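You operate a simulated robot arm through the tools that you are given. There is no shell and no other tool.

The job below is to be done with a simulated two-armed robot. You get a single attempt, and the scene is never put back.

Task
Get the steamer ready for the white tea: lid shut, its steel pan on, dial at 12 sec, switch on.

The check looks at the end state, three seconds after you hand in, the way a careful person would. Anything else that was tipped, shoved, dropped, spilled or broken makes it a failure. Lids that push on must go on centred and level and be pressed home; caps that screw on are set level and turned clockwise until they are tight.

Robot
Two 7-joint arms with fingered hands on one trunk that stands fixed in place. Base frame: the origin is at the foot of the trunk, x ahead of it, y to its left, z up; the work surface is at about z = 0.85. Units: m, degrees, N and s.
The left shoulder is at [0.044, 0.187, 1.257], the right one opposite. With the tool pointing down near the work surface each hand reaches from about 0.1 to 0.76 m from the base axis, measured 20 degrees to its own side. Payload 3.6 kg a hand.
The tool frame of a hand sits at the grasp point between the pads (the TCP): z along the fingers, y along the line on which they close. The tips reach 0.026 m beyond it. The gripper opens to 0.088 m. The gripper's body begins 0.03 m behind the TCP. The gripper is a hand of 3 fingers: y runs from the thumb to the fingers, the wrist lies at [-0.017, -0.098, -0.164] in the tool frame, and closing takes about 1.5 s.
Orientation is that of the tool frame in the base frame, as [roll, pitch, yaw] about the fixed x, y, z axes, in that order (R = Rz(yaw) Ry(pitch) Rx(roll)). With the fingers straight down and the wrist toward the robot, the tool's x, y and z point along [0, 1, 0], [1, 0, 0] and [0, 0, -1] of the base frame.

Tools
- The arms move only by the tool servo_tool. It takes "left_plan", "right_plan" or both (then of equal length, played together; a hand with none holds still); each is a list that holds one entry, the list of rows, each a list of 6 numbers: the shift along the base's x, y, z in m, then the turn, a rotation vector about the base's x, y, z in degrees. In form: [[[x, y, z, rx, ry, rz], ...]]. A call has 1 to 20 rows; each row is the pose to reach, as a shift and turn from the pose commanded when the call began. "left_fingers" and "right_fingers" are, for a hand that has rows, the gripper command, from -1 (shut) to 1 (fully open), values between in proportion, set as the call begins (left out, the last holds). Each row takes 0.2 s and may step no farther than 0.05 m and 8.6 degrees from the row before; otherwise, or with a gripper value out of range, the whole call is refused. A pose out of reach is approached as far as the arm can. The call stops where the force on the tool passes 60 N (or 10 N more than at its start, if that is more) or the arm is blocked; 0.2 s more then pass. The fingers move at their own pace (about 0.153 m/s each) and stop on an object; they squeeze with about 30 N. The grip force told is the motor's: it shows also when the fingers shut on nothing. Time passes only in rows, and 0.2 s behind the last, so rows that repeat a pose let the fingers close. It gives the time, the measured TCP pose, the force on the tool (base axes), the opening and the grip force at its end, in the units of the frame above (readings bear some noise), with the torque about the TCP (base axes, N m) and any sound that the robot's microphone picked up.
- Cameras (640 x 400 px; columns grow to the right, rows downward): "scene" is now at [0.2064, 0.0684, 1.1839]; the picture's right is [0.73, -0.69, 0.00], its down [-0.17, -0.18, -0.97] and it looks along [0.67, 0.71, -0.24] (base axes); focal length 214 px, centre (320, 200). "left" rides on the left gripper at [-0.056, -0.08, -0.102] in its tool frame; the picture's right is [-0.74, -0.32, 0.60], its down [0.62, -0.67, 0.41] and it looks along [0.27, 0.68, 0.69] (tool axes); focal length 247 px, centre (320, 200). "right" rides on the right gripper at [0.056, -0.08, -0.102] in its tool frame; the picture's right is [-0.73, 0.32, -0.60], its down [-0.62, -0.66, 0.41] and it looks along [-0.27, 0.68, 0.69] (tool axes); focal length 247 px, centre (320, 200).
- camera(camera): a new picture of that camera. No time passes.
- move_column(by): slides the trunk up (or, below 0, down) by that many m; the arms and the scene camera ride with it, the base frame stays. It gives what a move gives, with no picture.
- grasp_type(shape, hand): the hand has 3 fingers and takes this shape, open, in about a second: jaw (thumb against the fingers, like two jaws); tri (thumb and two fingers); tip (a fingertip pinch); poke (one finger out to press); point (the index stretched); flat (the hand flat); cup (the hand cupped); fist (a fist). The gripper value then closes the fingers along that shape, each until it touches; the sizes above hold for jaw. It gives what a move gives, with no picture.
- turn_head(pan, tilt): turns the head with the scene camera to pan (to the left, within 60 degrees either way) and tilt (down, from -29 to 69), counted from straight ahead of the robot. It gives what a move gives.
- point_at(camera, pixels): there is no depth. For up to 12 entries [column, row, z] of the newest picture of that camera ("zoom" is the newest enlarged one), the place [x, y] in the base frame at which the ray of that pixel passes the height z, good to about 0.002 m. No time passes.
- inspect(camera, box): a new picture of the part [left, top, right, bottom] of that camera's present view, enlarged. No time passes.
- finish_job(): hands the job in; it is judged then, once.

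Open the grippers and draw the arms clear of the work before you hand the job in, unless the task says otherwise.

The tools are called after "Request:" as a command line: name --argument value ..., lists and objects as JSON in quotes. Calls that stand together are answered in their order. servo_tool: Moves the arms, as the interface text tells. Its arguments: {"type":"object","properties":{"left_plan":{"type":"array","items":{"type":"array","items":{"type":"array","items":{"type":"number"}}}},"left_fingers":{"type":"number"},"right_plan":{"type":"array","items":{"type":"array","items":{"type":"array","items":{"type":"number"}}}},"right_fingers":{"type":"number"}},"required":[]} The other tools are called the same way: move_column (by) slides the trunk up or down; grasp_type (shape, hand) gives the hand a shape; turn_head (pan, tilt) turns the head that bears the scene camera; camera (camera) takes a picture; point_at (camera, pixels) gives the place at which the rays of pixels pass given heights; inspect (camera, box) takes an enlarged picture of a part of a camera's view; finish_job () hands the job in.

At the start:

```text
t: 0.0
left_tcp_pos: [0.3183, 0.4746, 1.2491]
left_tcp_rot: [-179.9, -0.1, 90.0]
left_ft_force: [0.0, 0.5, -0.4]
left_torque: [-0.01, -0.04, -0.01]
left_gripper_width: 0.0877
left_gripper_force: 0.0
left_shape: jaw
right_tcp_pos: [0.4054, 0.0772, 1.2665]
right_tcp_rot: [-179.9, 0.0, 90.0]
right_ft_force: [1.0, -0.2, -0.5]
right_torque: [0.0, 0.02, -0.02]
right_gripper_width: 0.0876
right_gripper_force: 0.0
right_shape: jaw
trunk travel left (down, up): [-0.4, 0.357]
head pan, tilt: [46.6, 14.1]
```

scene: 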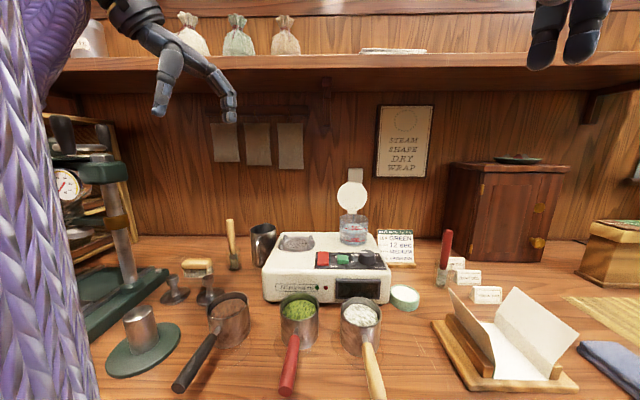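
right: 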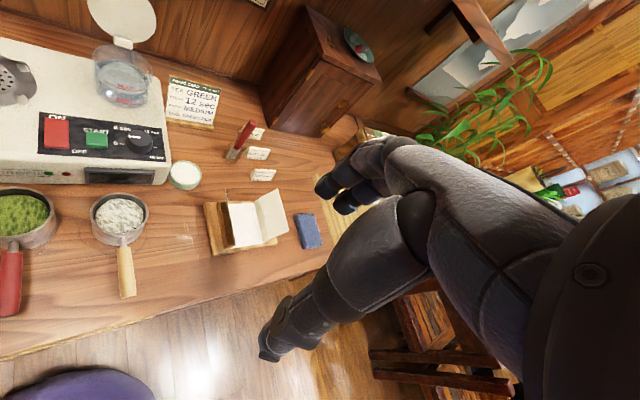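
left: 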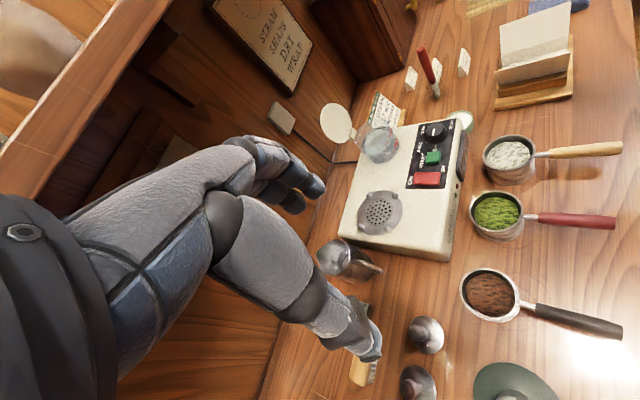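

I'll look closely at the steamer, the card and the pans before moving anything.

Request:
inspect --camera "scene" --box '[250, 160, 430, 310]'

Request:
inspect --camera "right" --box '[0, 0, 230, 200]'

Request:
inspect --camera "left" --box '[310, 80, 500, 270]'

Request:
inspect --camera "scene" --box '[160, 260, 400, 400]'

Request:
inspect --camera "scene" --box '[370, 220, 520, 320]'

```text
2.67 times, centred on (340, 235) of scene
```

zoom: 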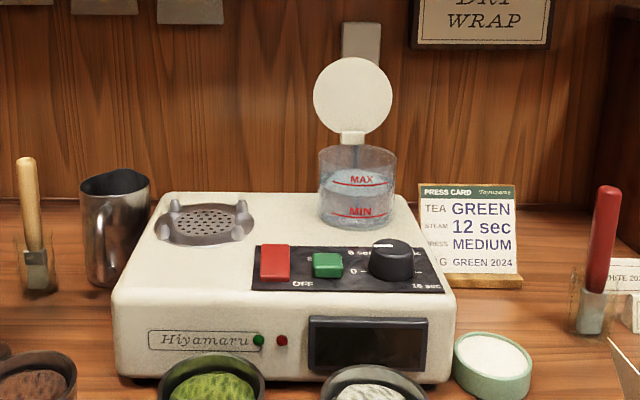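

```text
2.00 times, centred on (115, 100) of right
```

zoom: 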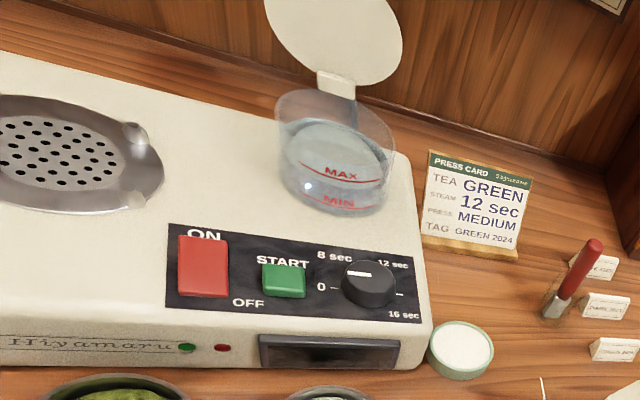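

```text
2.11 times, centred on (405, 175) of left
```

zoom: 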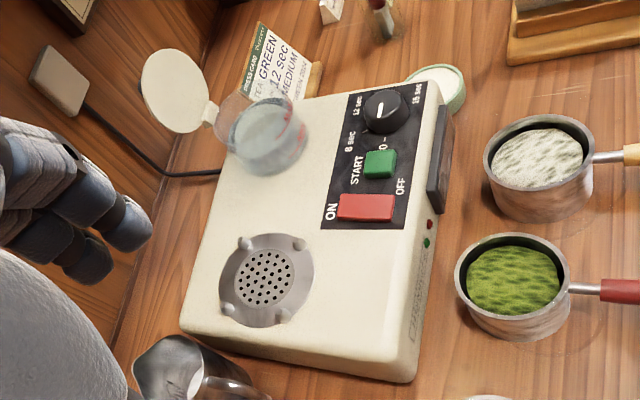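

```text
2.67 times, centred on (280, 330) of scene
```

zoom: 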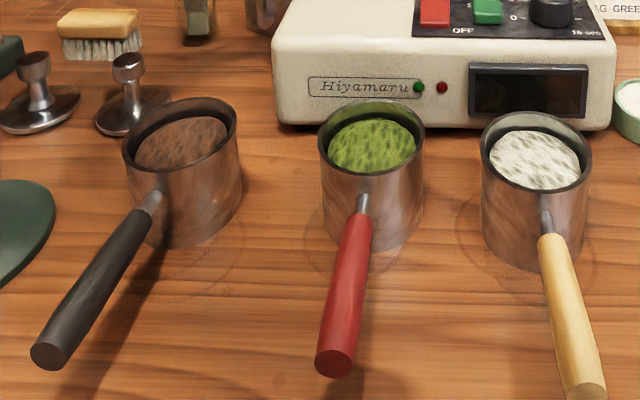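

```text
4.00 times, centred on (445, 270) of scene
```

zoom: 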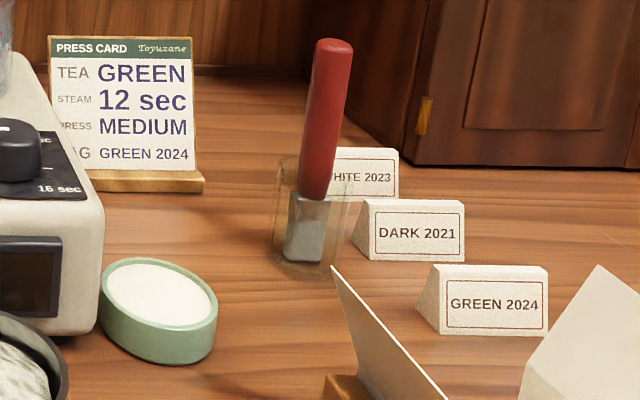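

The press card is for green tea, and the pans hold dark, green and white tea. I'll zoom in on the dial and switch panel, the lid hinge and the steam plate.

Request:
inspect --camera "right" --box '[75, 100, 175, 165]'

Request:
inspect --camera "left" --box '[395, 110, 475, 190]'

Request:
inspect --camera "scene" --box '[310, 160, 400, 280]'

Request:
inspect --camera "left" --box '[320, 90, 410, 240]'

```text
6.15 times, centred on (125, 132) of right
```

zoom: 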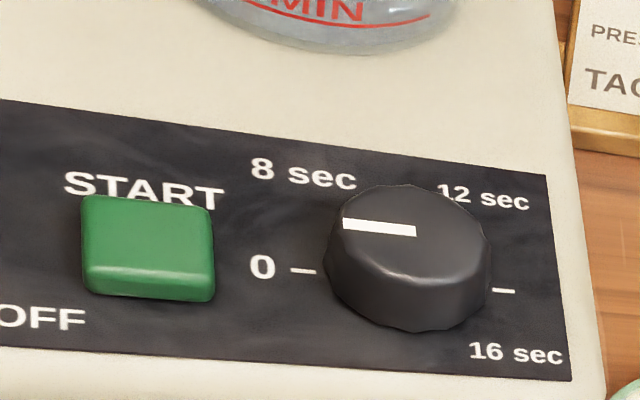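

```text
5.00 times, centred on (435, 150) of left
```

zoom: 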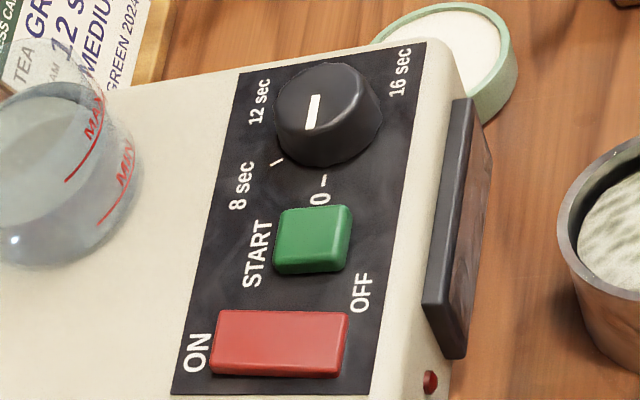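

```text
3.33 times, centred on (355, 220) of scene
```

zoom: 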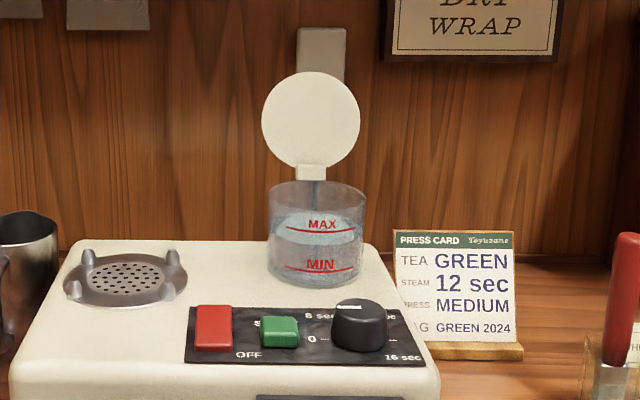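

```text
2.67 times, centred on (365, 165) of left
```

zoom: 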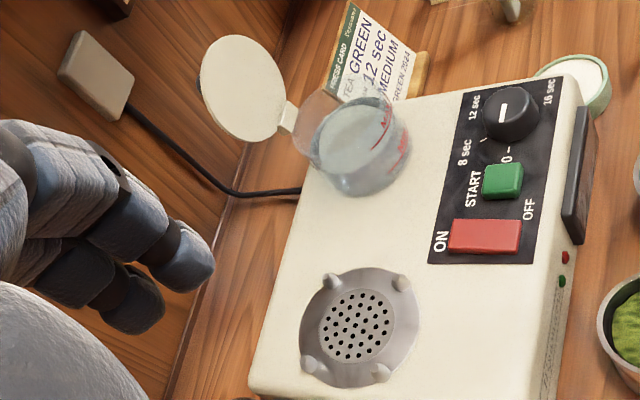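

Now I'll measure the geometry: points on the counter plane (z = 0.85) for the steamer's foot and pan bases, and estimated heights for the top features.

Request:
point_at --camera "scene" --pixels '[[265, 301, 0.85], [388, 302, 0.85], [297, 243, 0.95], [354, 243, 0.95], [370, 259, 0.95], [322, 259, 0.95], [342, 257, 0.95], [265, 262, 0.95], [386, 268, 0.95], [361, 352, 0.85], [299, 343, 0.85], [229, 341, 0.85]]'

Request:
point_at --camera "right" --pixels '[[140, 138, 0.95], [97, 138, 0.95], [57, 133, 0.95], [121, 103, 0.95], [165, 170, 0.95], [118, 217, 0.9], [105, 10, 1.05], [20, 215, 0.9], [119, 244, 0.86], [0, 355, 0.85], [330, 262, 0.85]]'

Request:
point_at --camera "left" --pixels '[[435, 130, 0.95], [432, 157, 0.95], [427, 179, 0.95], [380, 213, 0.95], [381, 143, 0.95], [446, 262, 0.95], [511, 155, 0.9], [497, 212, 0.9], [337, 123, 1.05], [466, 115, 0.95]]'

```text
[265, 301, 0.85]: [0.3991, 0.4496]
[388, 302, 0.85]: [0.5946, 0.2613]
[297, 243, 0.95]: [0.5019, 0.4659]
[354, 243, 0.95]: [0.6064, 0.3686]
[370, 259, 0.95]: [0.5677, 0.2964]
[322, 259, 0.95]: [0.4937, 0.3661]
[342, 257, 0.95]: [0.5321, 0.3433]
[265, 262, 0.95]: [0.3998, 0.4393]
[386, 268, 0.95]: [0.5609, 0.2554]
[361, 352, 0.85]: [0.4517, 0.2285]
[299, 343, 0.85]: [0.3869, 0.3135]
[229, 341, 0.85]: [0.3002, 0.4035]
```

```text
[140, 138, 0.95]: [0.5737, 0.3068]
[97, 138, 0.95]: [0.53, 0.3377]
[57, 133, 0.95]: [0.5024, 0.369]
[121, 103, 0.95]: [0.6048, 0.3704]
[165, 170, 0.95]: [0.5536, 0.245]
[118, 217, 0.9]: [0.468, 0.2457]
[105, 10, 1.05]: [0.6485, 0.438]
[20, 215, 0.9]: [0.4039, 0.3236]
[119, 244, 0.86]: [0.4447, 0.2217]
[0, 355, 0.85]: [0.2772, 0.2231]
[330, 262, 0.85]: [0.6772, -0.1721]
```

```text
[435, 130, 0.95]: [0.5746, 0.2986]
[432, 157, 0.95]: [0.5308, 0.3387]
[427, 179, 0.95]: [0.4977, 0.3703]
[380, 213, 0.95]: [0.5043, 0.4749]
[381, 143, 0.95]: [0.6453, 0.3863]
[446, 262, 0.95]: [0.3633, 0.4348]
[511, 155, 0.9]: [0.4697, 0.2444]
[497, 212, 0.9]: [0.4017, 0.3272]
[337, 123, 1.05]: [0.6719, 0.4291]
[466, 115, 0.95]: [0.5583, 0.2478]
```

The panel surface appears to be near z≈0.95 and the steamer is turned about 45° (its front-to-right runs along [0.71,-0.70]). I'll bring the right hand in and turned 45° to get a closer look at the dial and panel, staying well above everything.

Request:
servo_tool --right_plan '[[[0.006, 0.015, -0.02, 0, 0, 4.5], [0.012, 0.03, -0.04, 0, 0, 9], [0.018, 0.045, -0.06, 0, 0, 13.5], [0.024, 0.06, -0.08, 0, 0, 18], [0.03, 0.075, -0.1, 0, 0, 22.5], [0.036, 0.09, -0.12, 0, 0, 27], [0.042, 0.105, -0.14, 0, 0, 31.5], [0.048, 0.12, -0.16, 0, 0, 36], [0.054, 0.135, -0.18, 0, 0, 40.5], [0.06, 0.15, -0.2, 0, 0, 45]]]'

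Request:
camera --camera "right"

Request:
camera --camera "scene"

```text
t: 2.2
left_tcp_pos: [0.3189, 0.4739, 1.2492]
left_tcp_rot: [-180.0, 0.1, 90.0]
left_ft_force: [-0.1, -0.8, 0.1]
left_torque: [-0.05, 0.0, -0.02]
left_gripper_width: 0.0879
left_gripper_force: 0.0
left_shape: jaw
right_tcp_pos: [0.464, 0.2269, 1.066]
right_tcp_rot: [-179.9, 0.0, 135.1]
right_ft_force: [0.1, -0.5, 0.8]
right_torque: [-0.02, 0.01, 0.02]
right_gripper_width: 0.0879
right_gripper_force: 0.1
right_shape: jaw
trunk travel left (down, up): [-0.4, 0.357]
head pan, tilt: [46.6, 14.1]
```

```text
taken
```

right: 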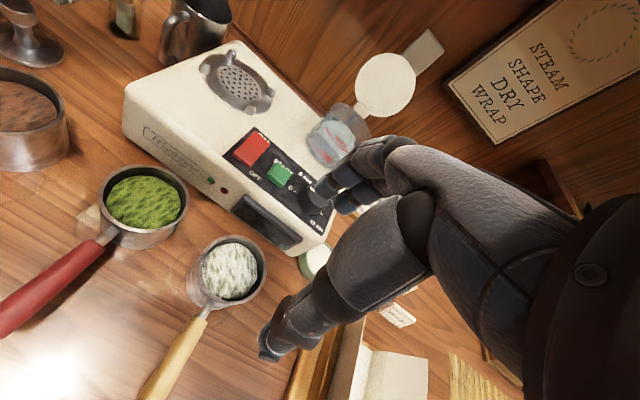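

```text
taken
```

scene: 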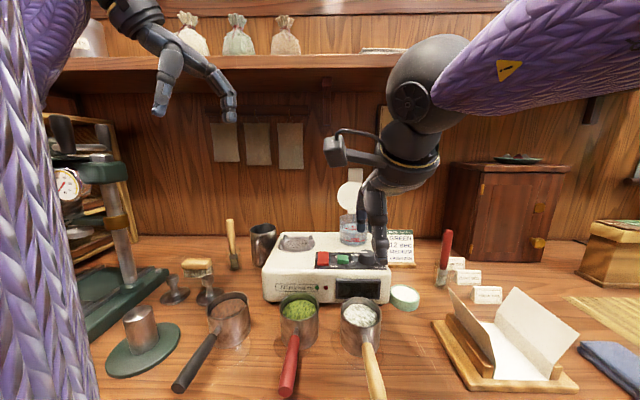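

The hand covers part of the dial at about (315,195). I'll shift it right and back a little, then zoom in on the dial.

Request:
servo_tool --right_plan '[[[0.02, -0.03, 0.01, 0, 0, 0], [0.04, -0.06, 0.02, 0, 0, 0], [0.055, -0.085, 0.03, 0, 0, 0]]]'

Request:
inspect --camera "right" --box '[140, 30, 360, 210]'

Request:
camera --camera "right"

```text
t: 3.0
left_tcp_pos: [0.3192, 0.4729, 1.25]
left_tcp_rot: [180.0, 0.0, 90.0]
left_ft_force: [0.2, 0.0, 0.5]
left_torque: [0.0, 0.01, 0.0]
left_gripper_width: 0.0878
left_gripper_force: 0.0
left_shape: jaw
right_tcp_pos: [0.5215, 0.1413, 1.0966]
right_tcp_rot: [180.0, -0.1, 134.9]
right_ft_force: [0.0, -0.2, -0.7]
right_torque: [-0.01, 0.02, 0.04]
right_gripper_width: 0.0876
right_gripper_force: 0.1
right_shape: jaw
trunk travel left (down, up): [-0.4, 0.357]
head pan, tilt: [46.6, 14.1]
```

```text
2.22 times, centred on (250, 120) of right
```

zoom: 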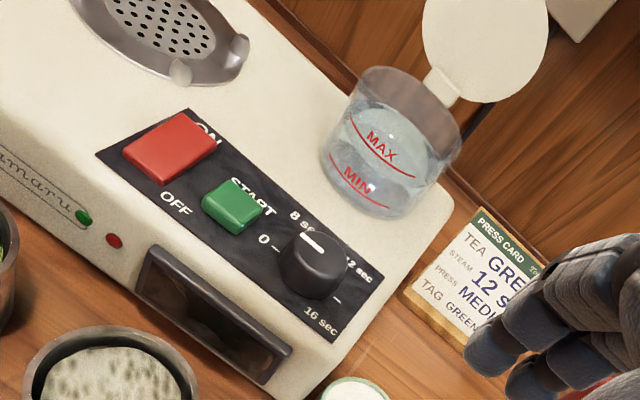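

```text
taken
```

right: 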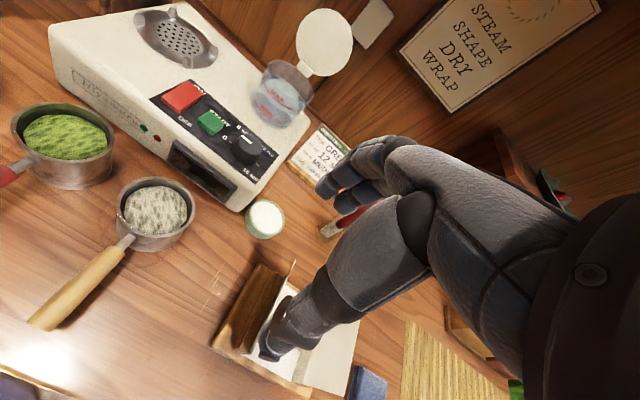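

Now a tight zoom on the dial near (245,147), plus the same from the left camera.

Request:
inspect --camera "right" --box '[195, 110, 285, 190]'

Request:
inspect --camera "left" --box '[415, 105, 475, 165]'

Request:
inspect --camera "scene" --box '[310, 235, 400, 305]'

Request:
camera --camera "left"

Request:
camera --camera "scene"

```text
5.00 times, centred on (240, 150) of right
```

zoom: 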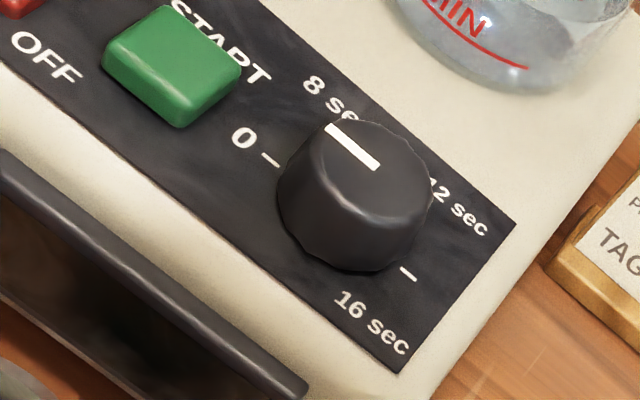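

```text
6.67 times, centred on (445, 135) of left
```

zoom: 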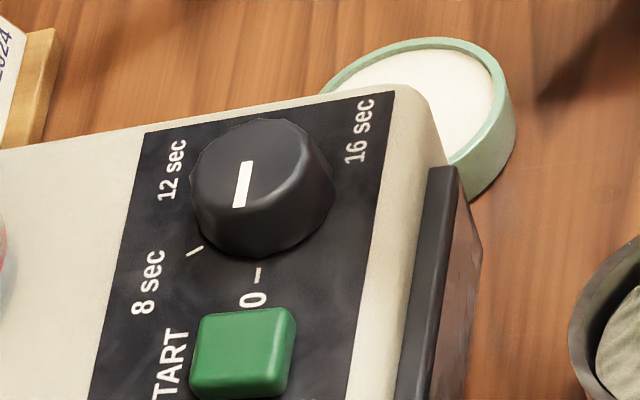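

```text
5.71 times, centred on (355, 270) of scene
```

zoom: 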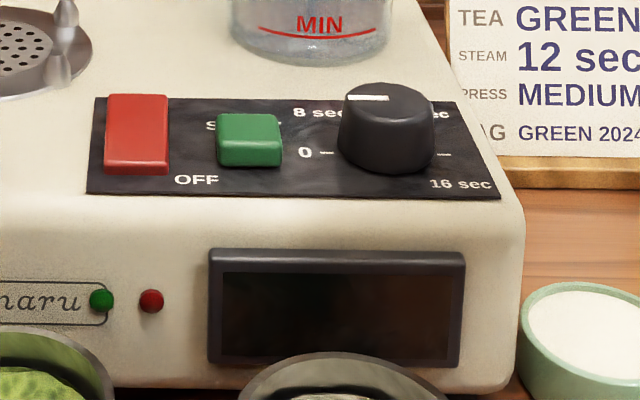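

```text
taken
```

left: 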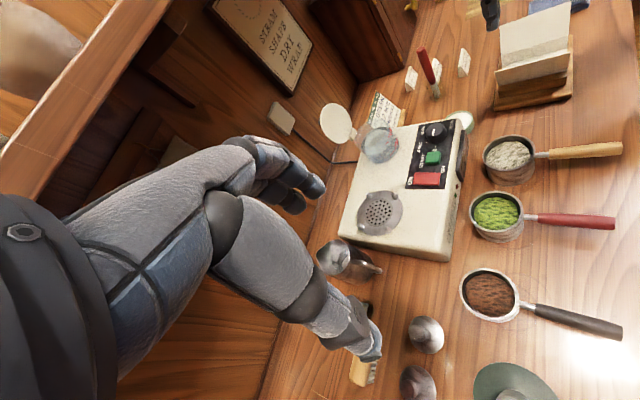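

```text
taken
```

scene: 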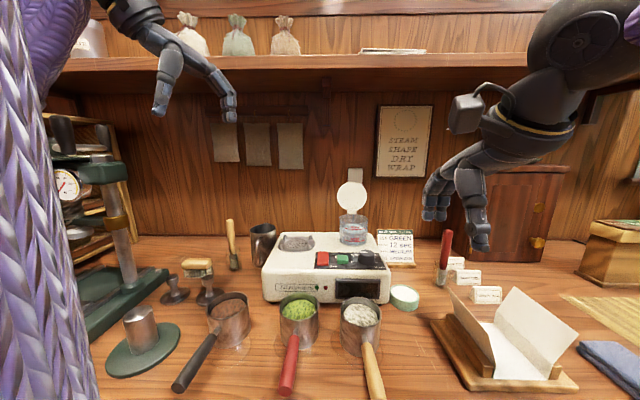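

I'll project the dial ticks, labels and knob onto the panel plane from two cameras to get the dial's angles and the panel height.

Request:
point_at --camera "left" --pixels '[[426.3, 142.5, 0.95], [435.7, 146.3, 0.95], [422.8, 130.5, 0.95], [419.2, 147.5, 0.95], [450.7, 124.8, 0.95], [434.5, 158.5, 0.96], [433.5, 137, 0.955], [427, 179, 0.96], [434.9, 162, 0.95]]'

Request:
point_at --camera "right" --pixels '[[257.6, 164.6, 0.95], [230, 142, 0.95], [250.4, 174.4, 0.95], [242.6, 129.6, 0.95], [268, 151.6, 0.95], [250, 146, 0.97], [250, 146, 0.975], [210, 121, 0.96], [182, 96, 0.96], [278, 103, 0.95]]'

Request:
point_at --camera "scene" --pixels '[[356.5, 262, 0.95], [376.8, 262, 0.95], [353.8, 262, 0.95], [379.6, 267, 0.95], [342.7, 261, 0.96], [322.5, 258, 0.96]]'

```text
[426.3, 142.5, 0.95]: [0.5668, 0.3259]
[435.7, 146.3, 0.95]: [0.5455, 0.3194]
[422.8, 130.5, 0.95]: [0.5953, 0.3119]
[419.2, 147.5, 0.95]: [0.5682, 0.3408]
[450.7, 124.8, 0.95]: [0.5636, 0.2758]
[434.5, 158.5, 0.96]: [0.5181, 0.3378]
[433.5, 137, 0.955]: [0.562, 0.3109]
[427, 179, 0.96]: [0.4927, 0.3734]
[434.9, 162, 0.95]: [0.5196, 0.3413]
```

```text
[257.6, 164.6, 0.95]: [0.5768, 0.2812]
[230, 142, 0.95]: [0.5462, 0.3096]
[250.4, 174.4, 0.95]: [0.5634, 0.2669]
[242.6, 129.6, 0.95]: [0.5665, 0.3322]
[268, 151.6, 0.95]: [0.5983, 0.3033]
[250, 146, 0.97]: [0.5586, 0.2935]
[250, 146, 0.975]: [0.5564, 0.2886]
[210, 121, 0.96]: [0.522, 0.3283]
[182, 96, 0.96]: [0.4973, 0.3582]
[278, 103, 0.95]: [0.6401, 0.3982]
```

```text
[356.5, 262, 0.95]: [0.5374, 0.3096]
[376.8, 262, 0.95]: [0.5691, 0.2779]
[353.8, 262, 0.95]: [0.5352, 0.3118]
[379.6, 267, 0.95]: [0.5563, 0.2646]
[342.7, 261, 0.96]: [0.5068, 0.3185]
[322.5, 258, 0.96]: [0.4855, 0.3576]
```

From the three views the panel surface comes out at z≈0.940. The 0 tick is at (0.551,0.317), the right tick at (0.584,0.287), and the knob centre at about (0.567,0.302). The tick for 12 is hidden behind the knob, so I'll place the right camera above the dial to see the full ring.

Request:
servo_tool --right_plan '[[[0.016, 0.01, 0.005, 0, 0, -7.5], [0.032, 0.02, 0.01, 0, 0, -15], [0.048, 0.03, 0.015, 0, 0, -22.5], [0.064, 0.04, 0.02, 0, 0, -30], [0.08, 0.05, 0.025, 0, 0, -37.5], [0.096, 0.06, 0.03, 0, 0, -45], [0.112, 0.07, 0.03, 0, 0, -52.5], [0.13, 0.08, 0.03, 0, 0, -60]]]'

Request:
camera --camera "right"

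Request:
camera --camera "scene"

```text
t: 4.8
left_tcp_pos: [0.3179, 0.4732, 1.2501]
left_tcp_rot: [-180.0, 0.0, 90.1]
left_ft_force: [0.7, -0.9, -1.2]
left_torque: [0.0, 0.01, 0.0]
left_gripper_width: 0.0875
left_gripper_force: 0.2
left_shape: jaw
right_tcp_pos: [0.5963, 0.1135, 1.1603]
right_tcp_rot: [-180.0, -0.2, 77.1]
right_ft_force: [0.1, -1.0, -0.8]
right_torque: [0.01, -0.03, -0.02]
right_gripper_width: 0.0878
right_gripper_force: 0.0
right_shape: jaw
right hand out of reach, approached as far as the arm can: row 4, 5, 6, 7, 8
trunk travel left (down, up): [-0.4, 0.357]
head pan, tilt: [46.6, 14.1]
```

```text
taken
```

right: 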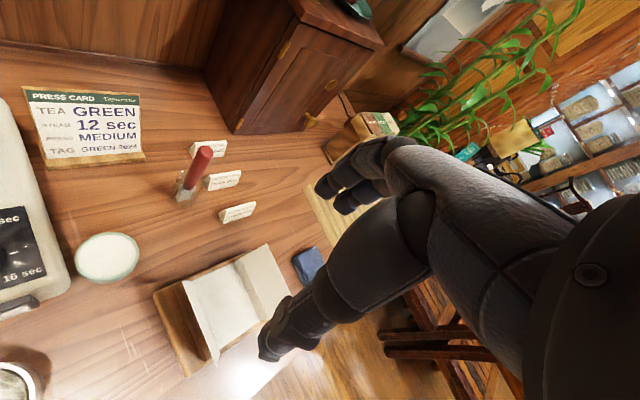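

```text
taken
```

scene: 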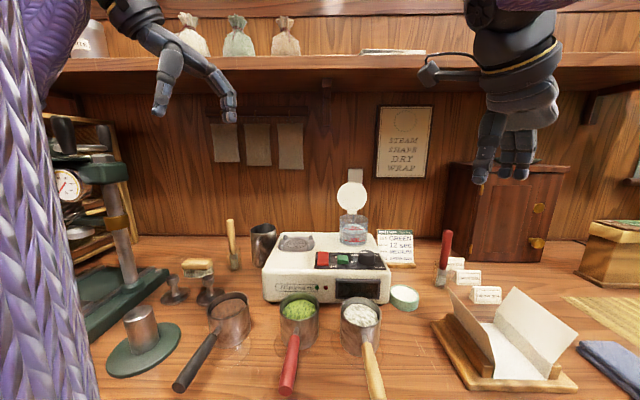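

The right arm cannot reach that far across. I'll withdraw it to its own side and use the left arm over the steamer, rotated so its camera looks down on the dial.

Request:
servo_tool --right_plan '[[[-0.025, -0.027, 0.01, 0, 0, 1.5], [-0.05, -0.054, 0.02, 0, 0, 3], [-0.075, -0.081, 0.03, 0, 0, 4.5], [-0.1, -0.108, 0.04, 0, 0, 6], [-0.125, -0.135, 0.05, 0, 0, 7.5], [-0.15, -0.162, 0.06, 0, 0, 9], [-0.175, -0.189, 0.07, 0, 0, 10.5], [-0.2, -0.216, 0.08, 0, 0, 12], [-0.225, -0.243, 0.09, 0, 0, 13.5], [-0.25, -0.27, 0.1, 0, 0, 15]]]'

Request:
servo_tool --left_plan '[[[0.035, -0.02, 0, 0, 0, -6], [0.07, -0.04, 0, 0, 0, -12], [0.105, -0.06, 0, 0, 0, -18], [0.14, -0.08, 0, 0, 0, -24], [0.175, -0.1, 0, 0, 0, -30], [0.21, -0.12, 0, 0, 0, -36], [0.245, -0.14, 0, 0, 0, -42], [0.28, -0.16, 0, 0, 0, -48], [0.315, -0.18, -0.03, 0, 0, -54], [0.35, -0.2, -0.06, 0, 0, -60]]]'

Request:
camera --camera "left"

Request:
camera --camera "scene"

```text
t: 7.0
left_tcp_pos: [0.3183, 0.4724, 1.2503]
left_tcp_rot: [179.9, -0.1, 90.0]
left_ft_force: [-0.7, -0.1, 0.3]
left_torque: [0.03, 0.0, 0.02]
left_gripper_width: 0.0878
left_gripper_force: 0.0
left_shape: jaw
right_tcp_pos: [0.3435, -0.153, 1.2609]
right_tcp_rot: [-180.0, 0.0, 90.1]
right_ft_force: [-0.2, 0.1, 0.2]
right_torque: [0.0, 0.0, -0.02]
right_gripper_width: 0.0877
right_gripper_force: 0.1
right_shape: jaw
trunk travel left (down, up): [-0.4, 0.357]
head pan, tilt: [46.6, 14.1]
```

```text
refused: row 9 steps farther than a row can; nothing moved
```

```text
taken
```

left: 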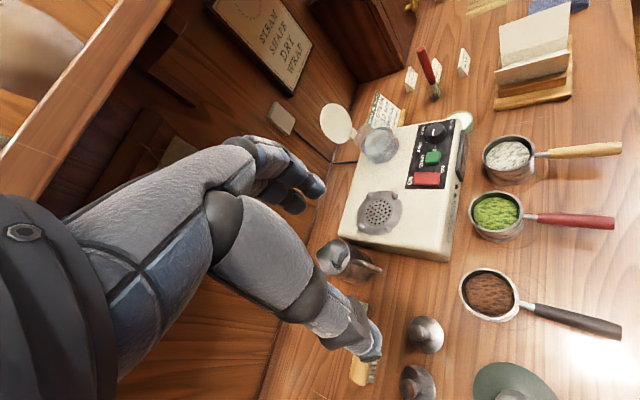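

```text
taken
```

scene: 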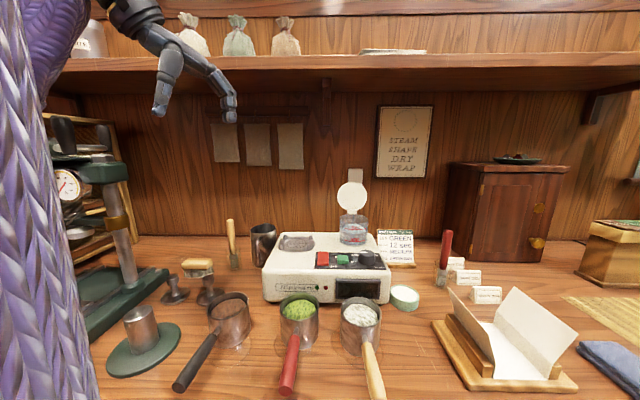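

The left move was refused because row 9 stepped too far. Before resending it I'll check the plate on the cabinet at (518,158), which looks slightly different now.

Request:
inspect --camera "scene" --box '[470, 135, 570, 190]'

Request:
servo_tool --left_plan '[[[0.035, -0.02, 0, 0, 0, -6], [0.07, -0.04, 0, 0, 0, -12], [0.105, -0.06, 0, 0, 0, -18], [0.14, -0.08, 0, 0, 0, -24], [0.175, -0.1, 0, 0, 0, -30], [0.21, -0.12, 0, 0, 0, -36], [0.245, -0.14, 0, 0, 0, -42], [0.28, -0.16, 0, 0, 0, -48], [0.315, -0.18, -0.02, 0, 0, -54], [0.35, -0.2, -0.04, 0, 0, -60], [0.35, -0.2, -0.07, 0, 0, -60]]]'

Request:
camera --camera "left"

Request:
camera --camera "scene"

```text
6.40 times, centred on (520, 162) of scene
```

zoom: 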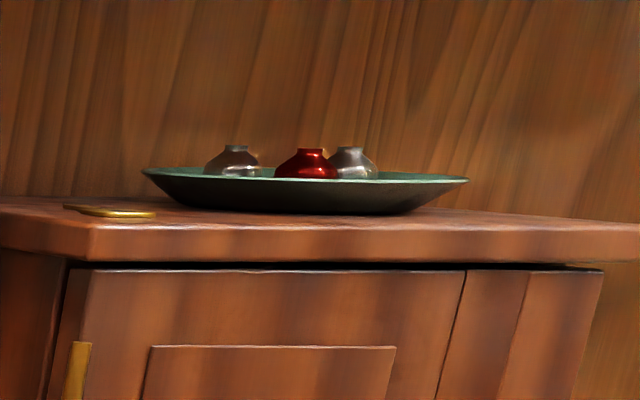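

```text
t: 9.4
left_tcp_pos: [0.6307, 0.2798, 1.1768]
left_tcp_rot: [-179.9, 0.0, 29.9]
left_ft_force: [-0.2, 0.5, 0.8]
left_torque: [0.0, 0.0, -0.01]
left_gripper_width: 0.088
left_gripper_force: 0.1
left_shape: jaw
left hand out of reach, approached as far as the arm can: row 10, 11
right_tcp_pos: [0.3455, -0.152, 1.2607]
right_tcp_rot: [-179.9, 0.0, 89.9]
right_ft_force: [0.1, -0.4, -0.4]
right_torque: [-0.03, 0.02, 0.0]
right_gripper_width: 0.0877
right_gripper_force: 0.1
right_shape: jaw
trunk travel left (down, up): [-0.4, 0.357]
head pan, tilt: [46.6, 14.1]
```

```text
taken
```

left: 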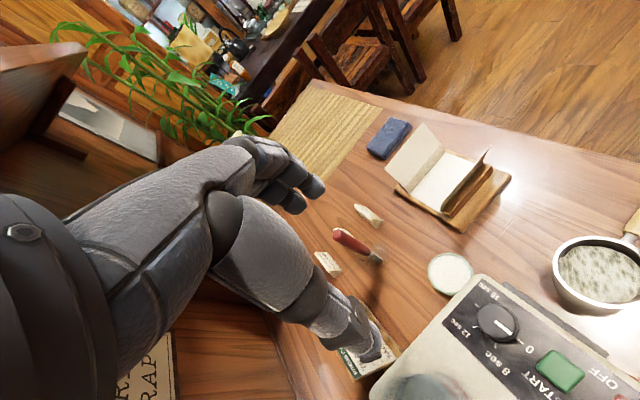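

```text
taken
```

scene: 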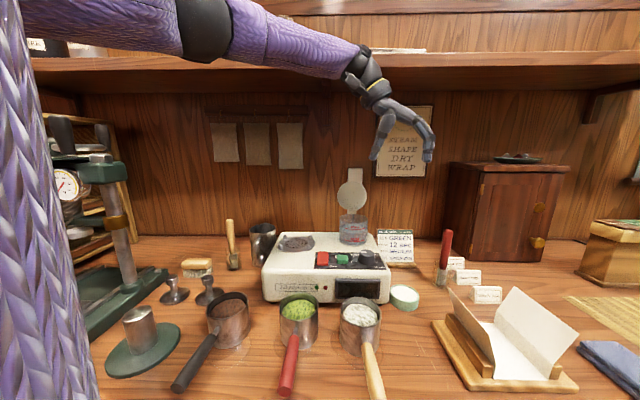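

The plate and the pots on it are untouched. The dial is now in view at about (495,320), so I'll zoom in on it.

Request:
inspect --camera "left" --box '[435, 265, 575, 375]'

Request:
inspect --camera "left" --box '[460, 285, 540, 350]'

```text
3.64 times, centred on (505, 320) of left
```

zoom: 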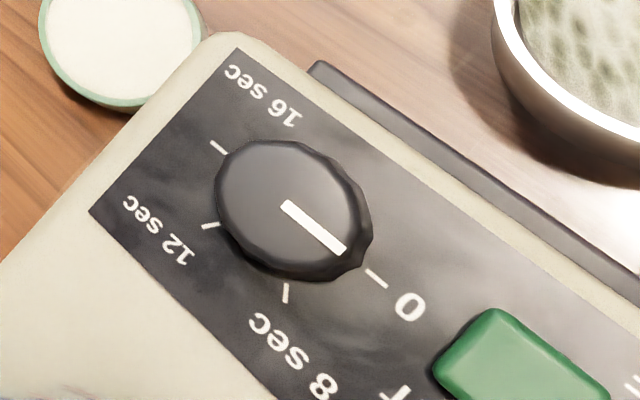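

```text
6.15 times, centred on (500, 318) of left
```

zoom: 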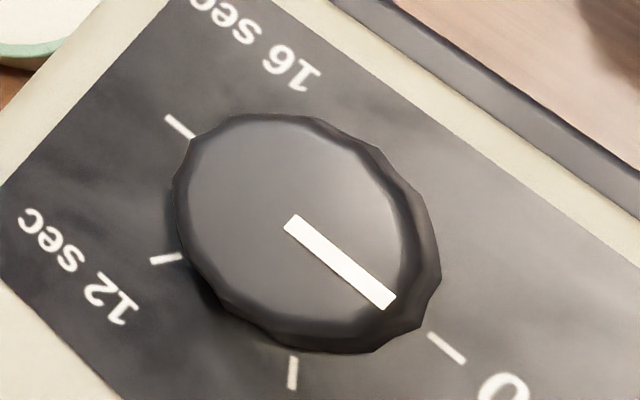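

All four ticks are visible now (0, 8, 12 and 16). I'll project them at panel height to get the angles.

Request:
point_at --camera "zoom" --pixels '[[446, 348, 0.94], [293, 372, 0.94], [166, 259, 0.94], [179, 126, 0.94], [394, 302, 0.96], [292, 222, 0.96], [394, 302, 0.965], [292, 222, 0.965], [180, 185, 0.955], [435, 270, 0.955]]'

Request:
point_at --camera "left" --pixels '[[559, 371, 0.95], [610, 258, 0.9], [610, 230, 0.9]]'

```text
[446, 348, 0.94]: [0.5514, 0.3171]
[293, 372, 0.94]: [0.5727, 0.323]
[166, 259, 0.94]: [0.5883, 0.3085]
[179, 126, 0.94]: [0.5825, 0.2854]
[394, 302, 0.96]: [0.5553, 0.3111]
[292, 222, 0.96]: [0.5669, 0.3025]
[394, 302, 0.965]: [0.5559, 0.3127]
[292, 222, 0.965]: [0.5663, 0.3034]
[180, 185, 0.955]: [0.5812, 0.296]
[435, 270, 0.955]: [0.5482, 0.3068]
```

```text
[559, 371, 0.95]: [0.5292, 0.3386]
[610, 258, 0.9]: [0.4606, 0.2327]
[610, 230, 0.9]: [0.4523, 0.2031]
```

The tick angles come out at 135°, 75°, 19° and −46° in the base frame, so the steps are 60°. The pointer is at 0 and must turn 120° clockwise about (0.567, 0.301). I triangulate the lid centre at about (0.669, 0.429, 1.05), radius 0.04. The arm was short of reach here, so I'll pull the left hand back, raise the trunk, and set the left hand to a poking finger for the lid and switch.

Request:
servo_tool --left_plan '[[[-0.03, 0.005, 0.0, 0, 0, 8.0], [-0.06, 0.01, 0.0, 0, 0, 16.0], [-0.09, 0.02, 0.0, 0, 0, 24.0], [-0.12, 0.03, 0.0, 0, 0, 32.0], [-0.15, 0.04, 0.0, 0, 0, 40.0], [-0.18, 0.05, 0, 0, 0, 48], [-0.2, 0.06, 0, 0, 0, 56], [-0.2, 0.06, 0, 0, 0, 64], [-0.2, 0.06, 0, 0, 0, 72], [-0.2, 0.06, 0, 0, 0, 80], [-0.2, 0.06, 0, 0, 0, 88], [-0.2, 0.06, 0, 0, 0, 96], [-0.2, 0.06, 0, 0, 0, 104]]]'

Request:
move_column --by 0.12

Request:
grasp_type --hand "left" --shape "poke"

Request:
camera --camera "scene"

Request:
camera --camera "left"

```text
t: 12.2
left_tcp_pos: [0.4303, 0.3387, 1.1802]
left_tcp_rot: [180.0, 0.0, 134.0]
left_ft_force: [-0.2, 0.7, 0.3]
left_torque: [0.02, 0.03, 0.0]
left_gripper_width: 0.0877
left_gripper_force: 0.0
left_shape: jaw
right_tcp_pos: [0.3456, -0.1516, 1.2616]
right_tcp_rot: [-180.0, -0.1, 90.0]
right_ft_force: [-0.3, 0.0, -0.4]
right_torque: [-0.01, 0.04, -0.02]
right_gripper_width: 0.0881
right_gripper_force: 0.1
right_shape: jaw
trunk travel left (down, up): [-0.4, 0.357]
head pan, tilt: [46.6, 14.1]
```

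```text
t: 13.7
left_tcp_pos: [0.4291, 0.3378, 1.2989]
left_tcp_rot: [-179.9, -0.1, 134.0]
left_ft_force: [-0.1, 0.7, -0.2]
left_torque: [-0.01, 0.01, 0.02]
left_gripper_width: 0.0879
left_gripper_force: 0.1
left_shape: jaw
right_tcp_pos: [0.3472, -0.1531, 1.3794]
right_tcp_rot: [180.0, 0.0, 89.9]
right_ft_force: [0.6, 0.1, 0.3]
right_torque: [0.0, -0.02, -0.01]
right_gripper_width: 0.0878
right_gripper_force: 0.1
right_shape: jaw
trunk travel left (down, up): [-0.52, 0.237]
head pan, tilt: [46.6, 14.1]
```

```text
t: 14.6
left_tcp_pos: [0.4281, 0.3374, 1.2996]
left_tcp_rot: [-180.0, 0.0, 133.9]
left_ft_force: [0.0, -0.8, -1.0]
left_torque: [-0.02, 0.0, -0.06]
left_gripper_width: 0.0
left_gripper_force: 0.1
left_shape: poke
right_tcp_pos: [0.347, -0.1531, 1.3809]
right_tcp_rot: [-180.0, 0.1, 89.9]
right_ft_force: [-0.4, 0.0, -0.7]
right_torque: [0.02, 0.02, 0.03]
right_gripper_width: 0.088
right_gripper_force: 0.1
right_shape: jaw
trunk travel left (down, up): [-0.52, 0.237]
head pan, tilt: [46.6, 14.1]
```

```text
taken
```

scene: 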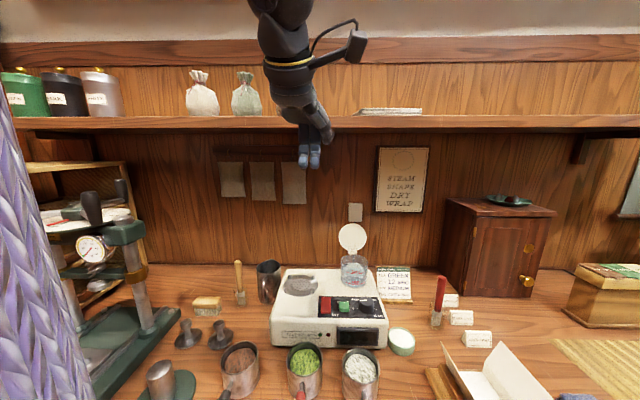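

```text
taken
```

left: 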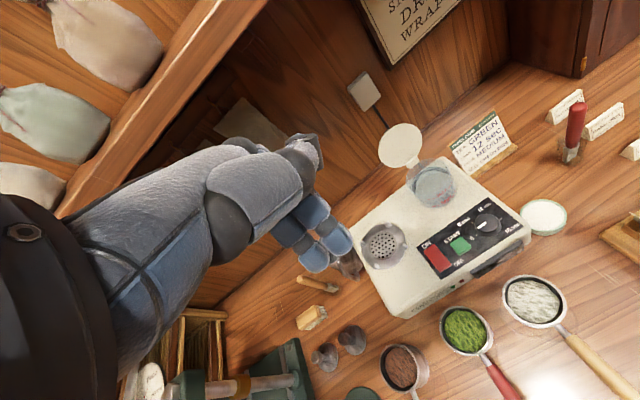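

The poke shape shows fingertips near (310,167). I'll zoom in to see which finger extends and where its tip is.

Request:
inspect --camera "scene" --box '[255, 80, 375, 180]'

Request:
inspect --camera "left" --box '[200, 110, 400, 290]'

```text
4.00 times, centred on (315, 130) of scene
```

zoom: 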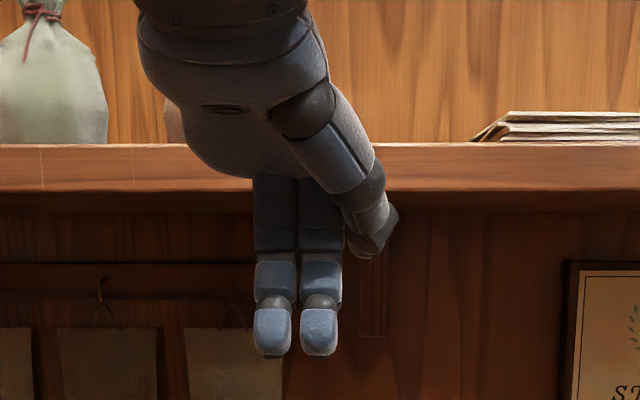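

```text
2.22 times, centred on (300, 200) of left
```

zoom: 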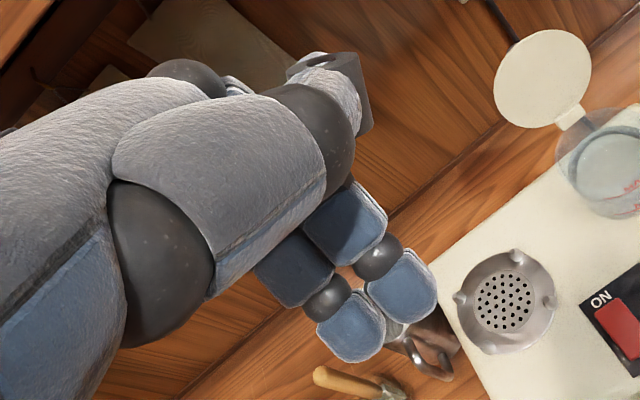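

It isn't clear which digit is the poker. I'll try closing the shape (−1) in place, then look again.

Request:
servo_tool --left_plan '[[[0, 0, 0, 0, 0, 0], [0, 0, 0, 0, 0, 0], [0, 0, 0, 0, 0, 0], [0, 0, 0, 0, 0, 0], [0, 0, 0, 0, 0, 0]]]' --left_fingers -1

Request:
inspect --camera "scene" --box '[255, 80, 375, 180]'

Request:
inspect --camera "left" --box '[200, 110, 400, 290]'

```text
t: 15.8
left_tcp_pos: [0.4291, 0.3384, 1.3]
left_tcp_rot: [-179.9, 0.0, 134.0]
left_ft_force: [-0.6, 0.7, -1.4]
left_torque: [0.03, -0.01, -0.03]
left_gripper_width: 0.0
left_gripper_force: 0.1
left_shape: poke
right_tcp_pos: [0.3459, -0.1525, 1.3797]
right_tcp_rot: [-179.9, -0.1, 90.1]
right_ft_force: [0.7, 0.3, 0.8]
right_torque: [-0.02, 0.02, 0.0]
right_gripper_width: 0.088
right_gripper_force: 0.1
right_shape: jaw
trunk travel left (down, up): [-0.52, 0.237]
head pan, tilt: [46.6, 14.1]
```

```text
4.00 times, centred on (315, 130) of scene
```

zoom: 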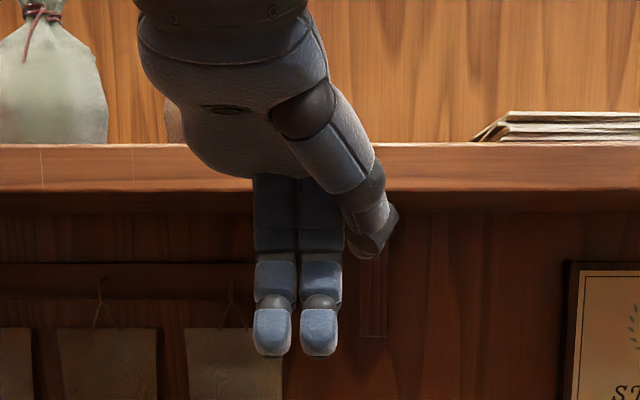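

```text
2.22 times, centred on (300, 200) of left
```

zoom: 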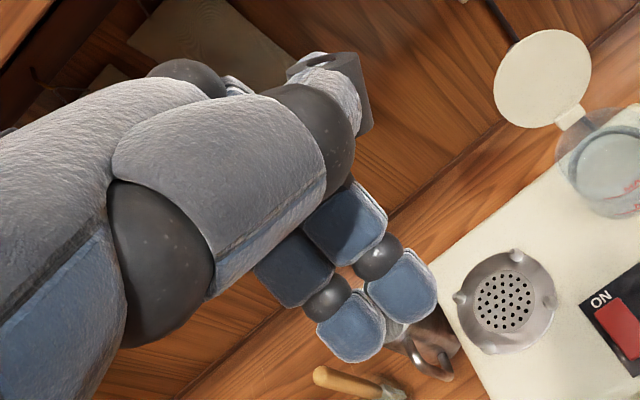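

The poke shape puts two fingers straight down, tips about 0.03 below the TCP. I'll compare with the "point" shape, since a single finger would suit the small switch better.

Request:
grasp_type --hand "left" --shape "point"

Request:
inspect --camera "scene" --box '[255, 80, 375, 180]'

Request:
inspect --camera "left" --box '[200, 110, 400, 290]'

```text
t: 16.7
left_tcp_pos: [0.4288, 0.3379, 1.2981]
left_tcp_rot: [-180.0, 0.0, 134.0]
left_ft_force: [1.1, -0.3, -0.6]
left_torque: [0.01, 0.01, 0.04]
left_gripper_width: 0.0827
left_gripper_force: 0.1
left_shape: point
right_tcp_pos: [0.3455, -0.1532, 1.3802]
right_tcp_rot: [179.9, 0.0, 89.9]
right_ft_force: [-1.3, 0.1, 0.6]
right_torque: [0.0, 0.02, 0.02]
right_gripper_width: 0.0879
right_gripper_force: 0.1
right_shape: jaw
trunk travel left (down, up): [-0.52, 0.237]
head pan, tilt: [46.6, 14.1]
```

```text
4.00 times, centred on (315, 130) of scene
```

zoom: 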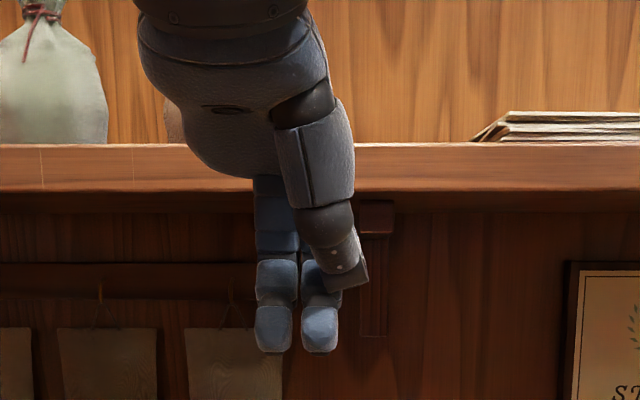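

```text
2.22 times, centred on (300, 200) of left
```

zoom: 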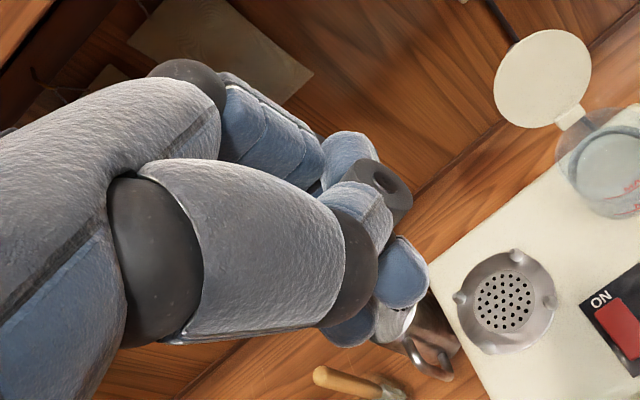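

"Point" keeps both fingers and the thumb close together, so poke is better. Pulling the lid from above would crowd the shelf, whose front edge I estimate at z≈1.34. I'll come from the lid's left instead, fingers pointing along the steamer's right with pads facing the robot. First I'll go back to poke, lower the trunk again and tilt the hand.

Request:
grasp_type --hand "left" --shape "poke"

Request:
move_column --by -0.06

Request:
servo_tool --left_plan '[[[0, 0.012, 0, -5.8, -5.8, 0], [0, 0.024, 0, -11.6, -11.6, 0], [0, 0.036, 0, -17.4, -17.4, 0], [0, 0.048, 0, -23.2, -23.2, 0], [0, 0.06, 0, -29, -29, 0], [0, 0.072, 0, -34.8, -34.8, 0], [0.01, 0.084, 0, -40.6, -40.6, 0], [0.02, 0.096, 0, -46.4, -46.4, 0], [0.03, 0.108, 0, -52.2, -52.2, 0], [0.03, 0.12, 0, -58, -58, 0], [0.03, 0.13, 0, -63.6, -63.6, 0]]]'

Request:
camera --camera "scene"

Request:
camera --camera "left"

```text
t: 17.6
left_tcp_pos: [0.4274, 0.3384, 1.2992]
left_tcp_rot: [180.0, 0.0, 134.0]
left_ft_force: [-0.3, -0.1, 0.2]
left_torque: [0.01, 0.0, -0.02]
left_gripper_width: 0.0003
left_gripper_force: 0.0
left_shape: poke
right_tcp_pos: [0.3466, -0.1526, 1.3807]
right_tcp_rot: [-179.9, -0.1, 90.0]
right_ft_force: [0.3, -0.4, -0.1]
right_torque: [0.01, 0.01, -0.01]
right_gripper_width: 0.0878
right_gripper_force: 0.1
right_shape: jaw
trunk travel left (down, up): [-0.52, 0.237]
head pan, tilt: [46.6, 14.1]
```

```text
t: 18.6
left_tcp_pos: [0.4288, 0.3385, 1.2399]
left_tcp_rot: [-180.0, 0.0, 134.0]
left_ft_force: [0.2, 0.1, 0.6]
left_torque: [-0.01, 0.0, -0.01]
left_gripper_width: 0.0002
left_gripper_force: 0.1
left_shape: poke
right_tcp_pos: [0.3459, -0.153, 1.3221]
right_tcp_rot: [-179.9, 0.0, 89.9]
right_ft_force: [0.7, -0.2, -0.4]
right_torque: [0.01, 0.01, -0.02]
right_gripper_width: 0.0879
right_gripper_force: 0.2
right_shape: jaw
trunk travel left (down, up): [-0.46, 0.297]
head pan, tilt: [46.6, 14.1]
```

```text
t: 21.2
left_tcp_pos: [0.4262, 0.4714, 1.1373]
left_tcp_rot: [-139.4, 76.4, 175.7]
left_ft_force: [0.3, 1.1, -0.2]
left_torque: [0.01, -0.02, 0.02]
left_gripper_width: 0.0002
left_gripper_force: 0.1
left_shape: poke
right_tcp_pos: [0.3483, -0.1538, 1.3199]
right_tcp_rot: [-179.8, -0.1, 89.9]
right_ft_force: [-0.2, 0.1, 0.3]
right_torque: [0.04, -0.03, -0.03]
right_gripper_width: 0.0878
right_gripper_force: 0.1
right_shape: jaw
trunk travel left (down, up): [-0.46, 0.297]
head pan, tilt: [46.6, 14.1]
stopped in row 11 (left hand): the arm was blocked; the commanded pose is now the measured one
```

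```text
taken
```

scene: 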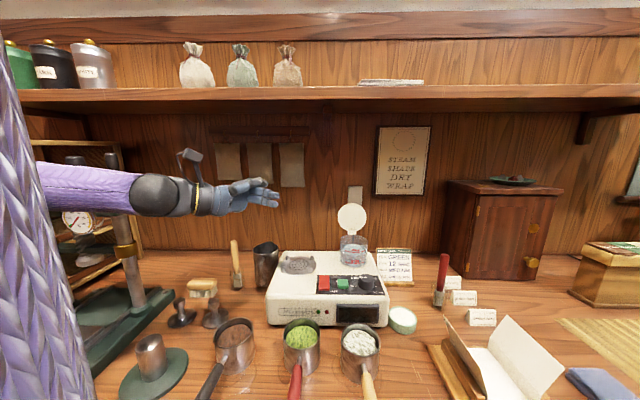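

```text
taken
```

left: 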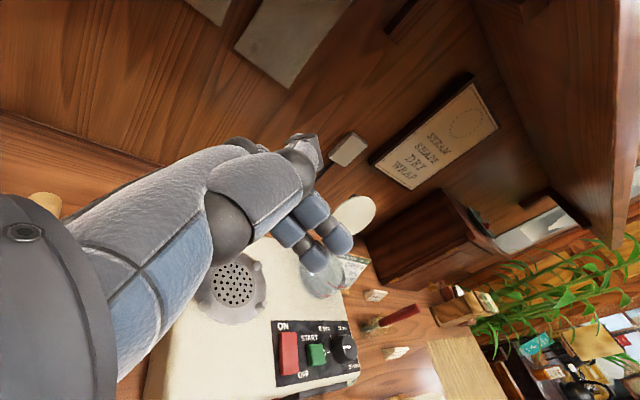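

The hand is now tilted with fingers pointing along [0.69,-0.70,-0.18], which is what I wanted (it stopped at a joint limit with no contact force). I'll advance to the left-rear of the lid, still well clear of it.

Request:
servo_tool --left_plan '[[[0.02, 0.012, -0.005, 0, 0, 0], [0.04, 0.024, -0.01, 0, 0, 0], [0.06, 0.036, -0.015, 0, 0, 0], [0.08, 0.048, -0.02, 0, 0, 0], [0.1, 0.06, -0.025, 0, 0, 0], [0.12, 0.072, -0.03, 0, 0, 0], [0.14, 0.084, -0.035, 0, 0, 0], [0.16, 0.094, -0.04, 0, 0, 0]]]'

Request:
camera --camera "scene"

Request:
camera --camera "left"

```text
t: 23.0
left_tcp_pos: [0.5876, 0.5651, 1.0991]
left_tcp_rot: [-139.1, 76.4, 176.0]
left_ft_force: [-0.5, -0.4, 0.2]
left_torque: [0.01, -0.01, 0.02]
left_gripper_width: 0.0
left_gripper_force: 0.1
left_shape: poke
left hand out of reach, approached as far as the arm can: row 1, 2, 3
right_tcp_pos: [0.3481, -0.1537, 1.3204]
right_tcp_rot: [179.9, 0.1, 90.1]
right_ft_force: [-0.9, -0.7, 0.6]
right_torque: [-0.02, 0.01, 0.0]
right_gripper_width: 0.0875
right_gripper_force: 0.1
right_shape: jaw
trunk travel left (down, up): [-0.46, 0.297]
head pan, tilt: [46.6, 14.1]
```

```text
taken
```

scene: 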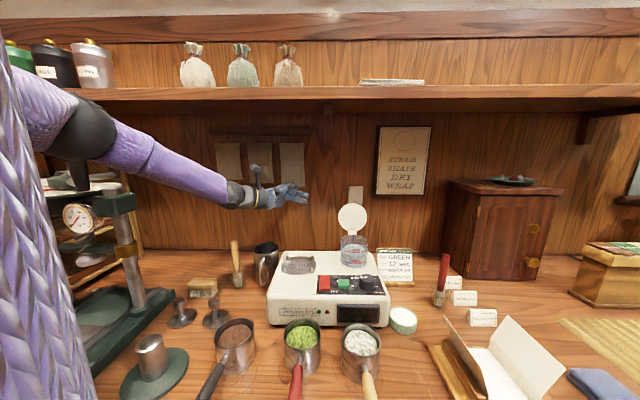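

```text
taken
```

left: 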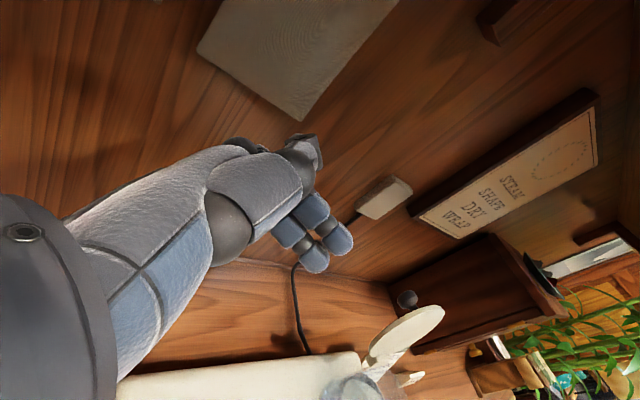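

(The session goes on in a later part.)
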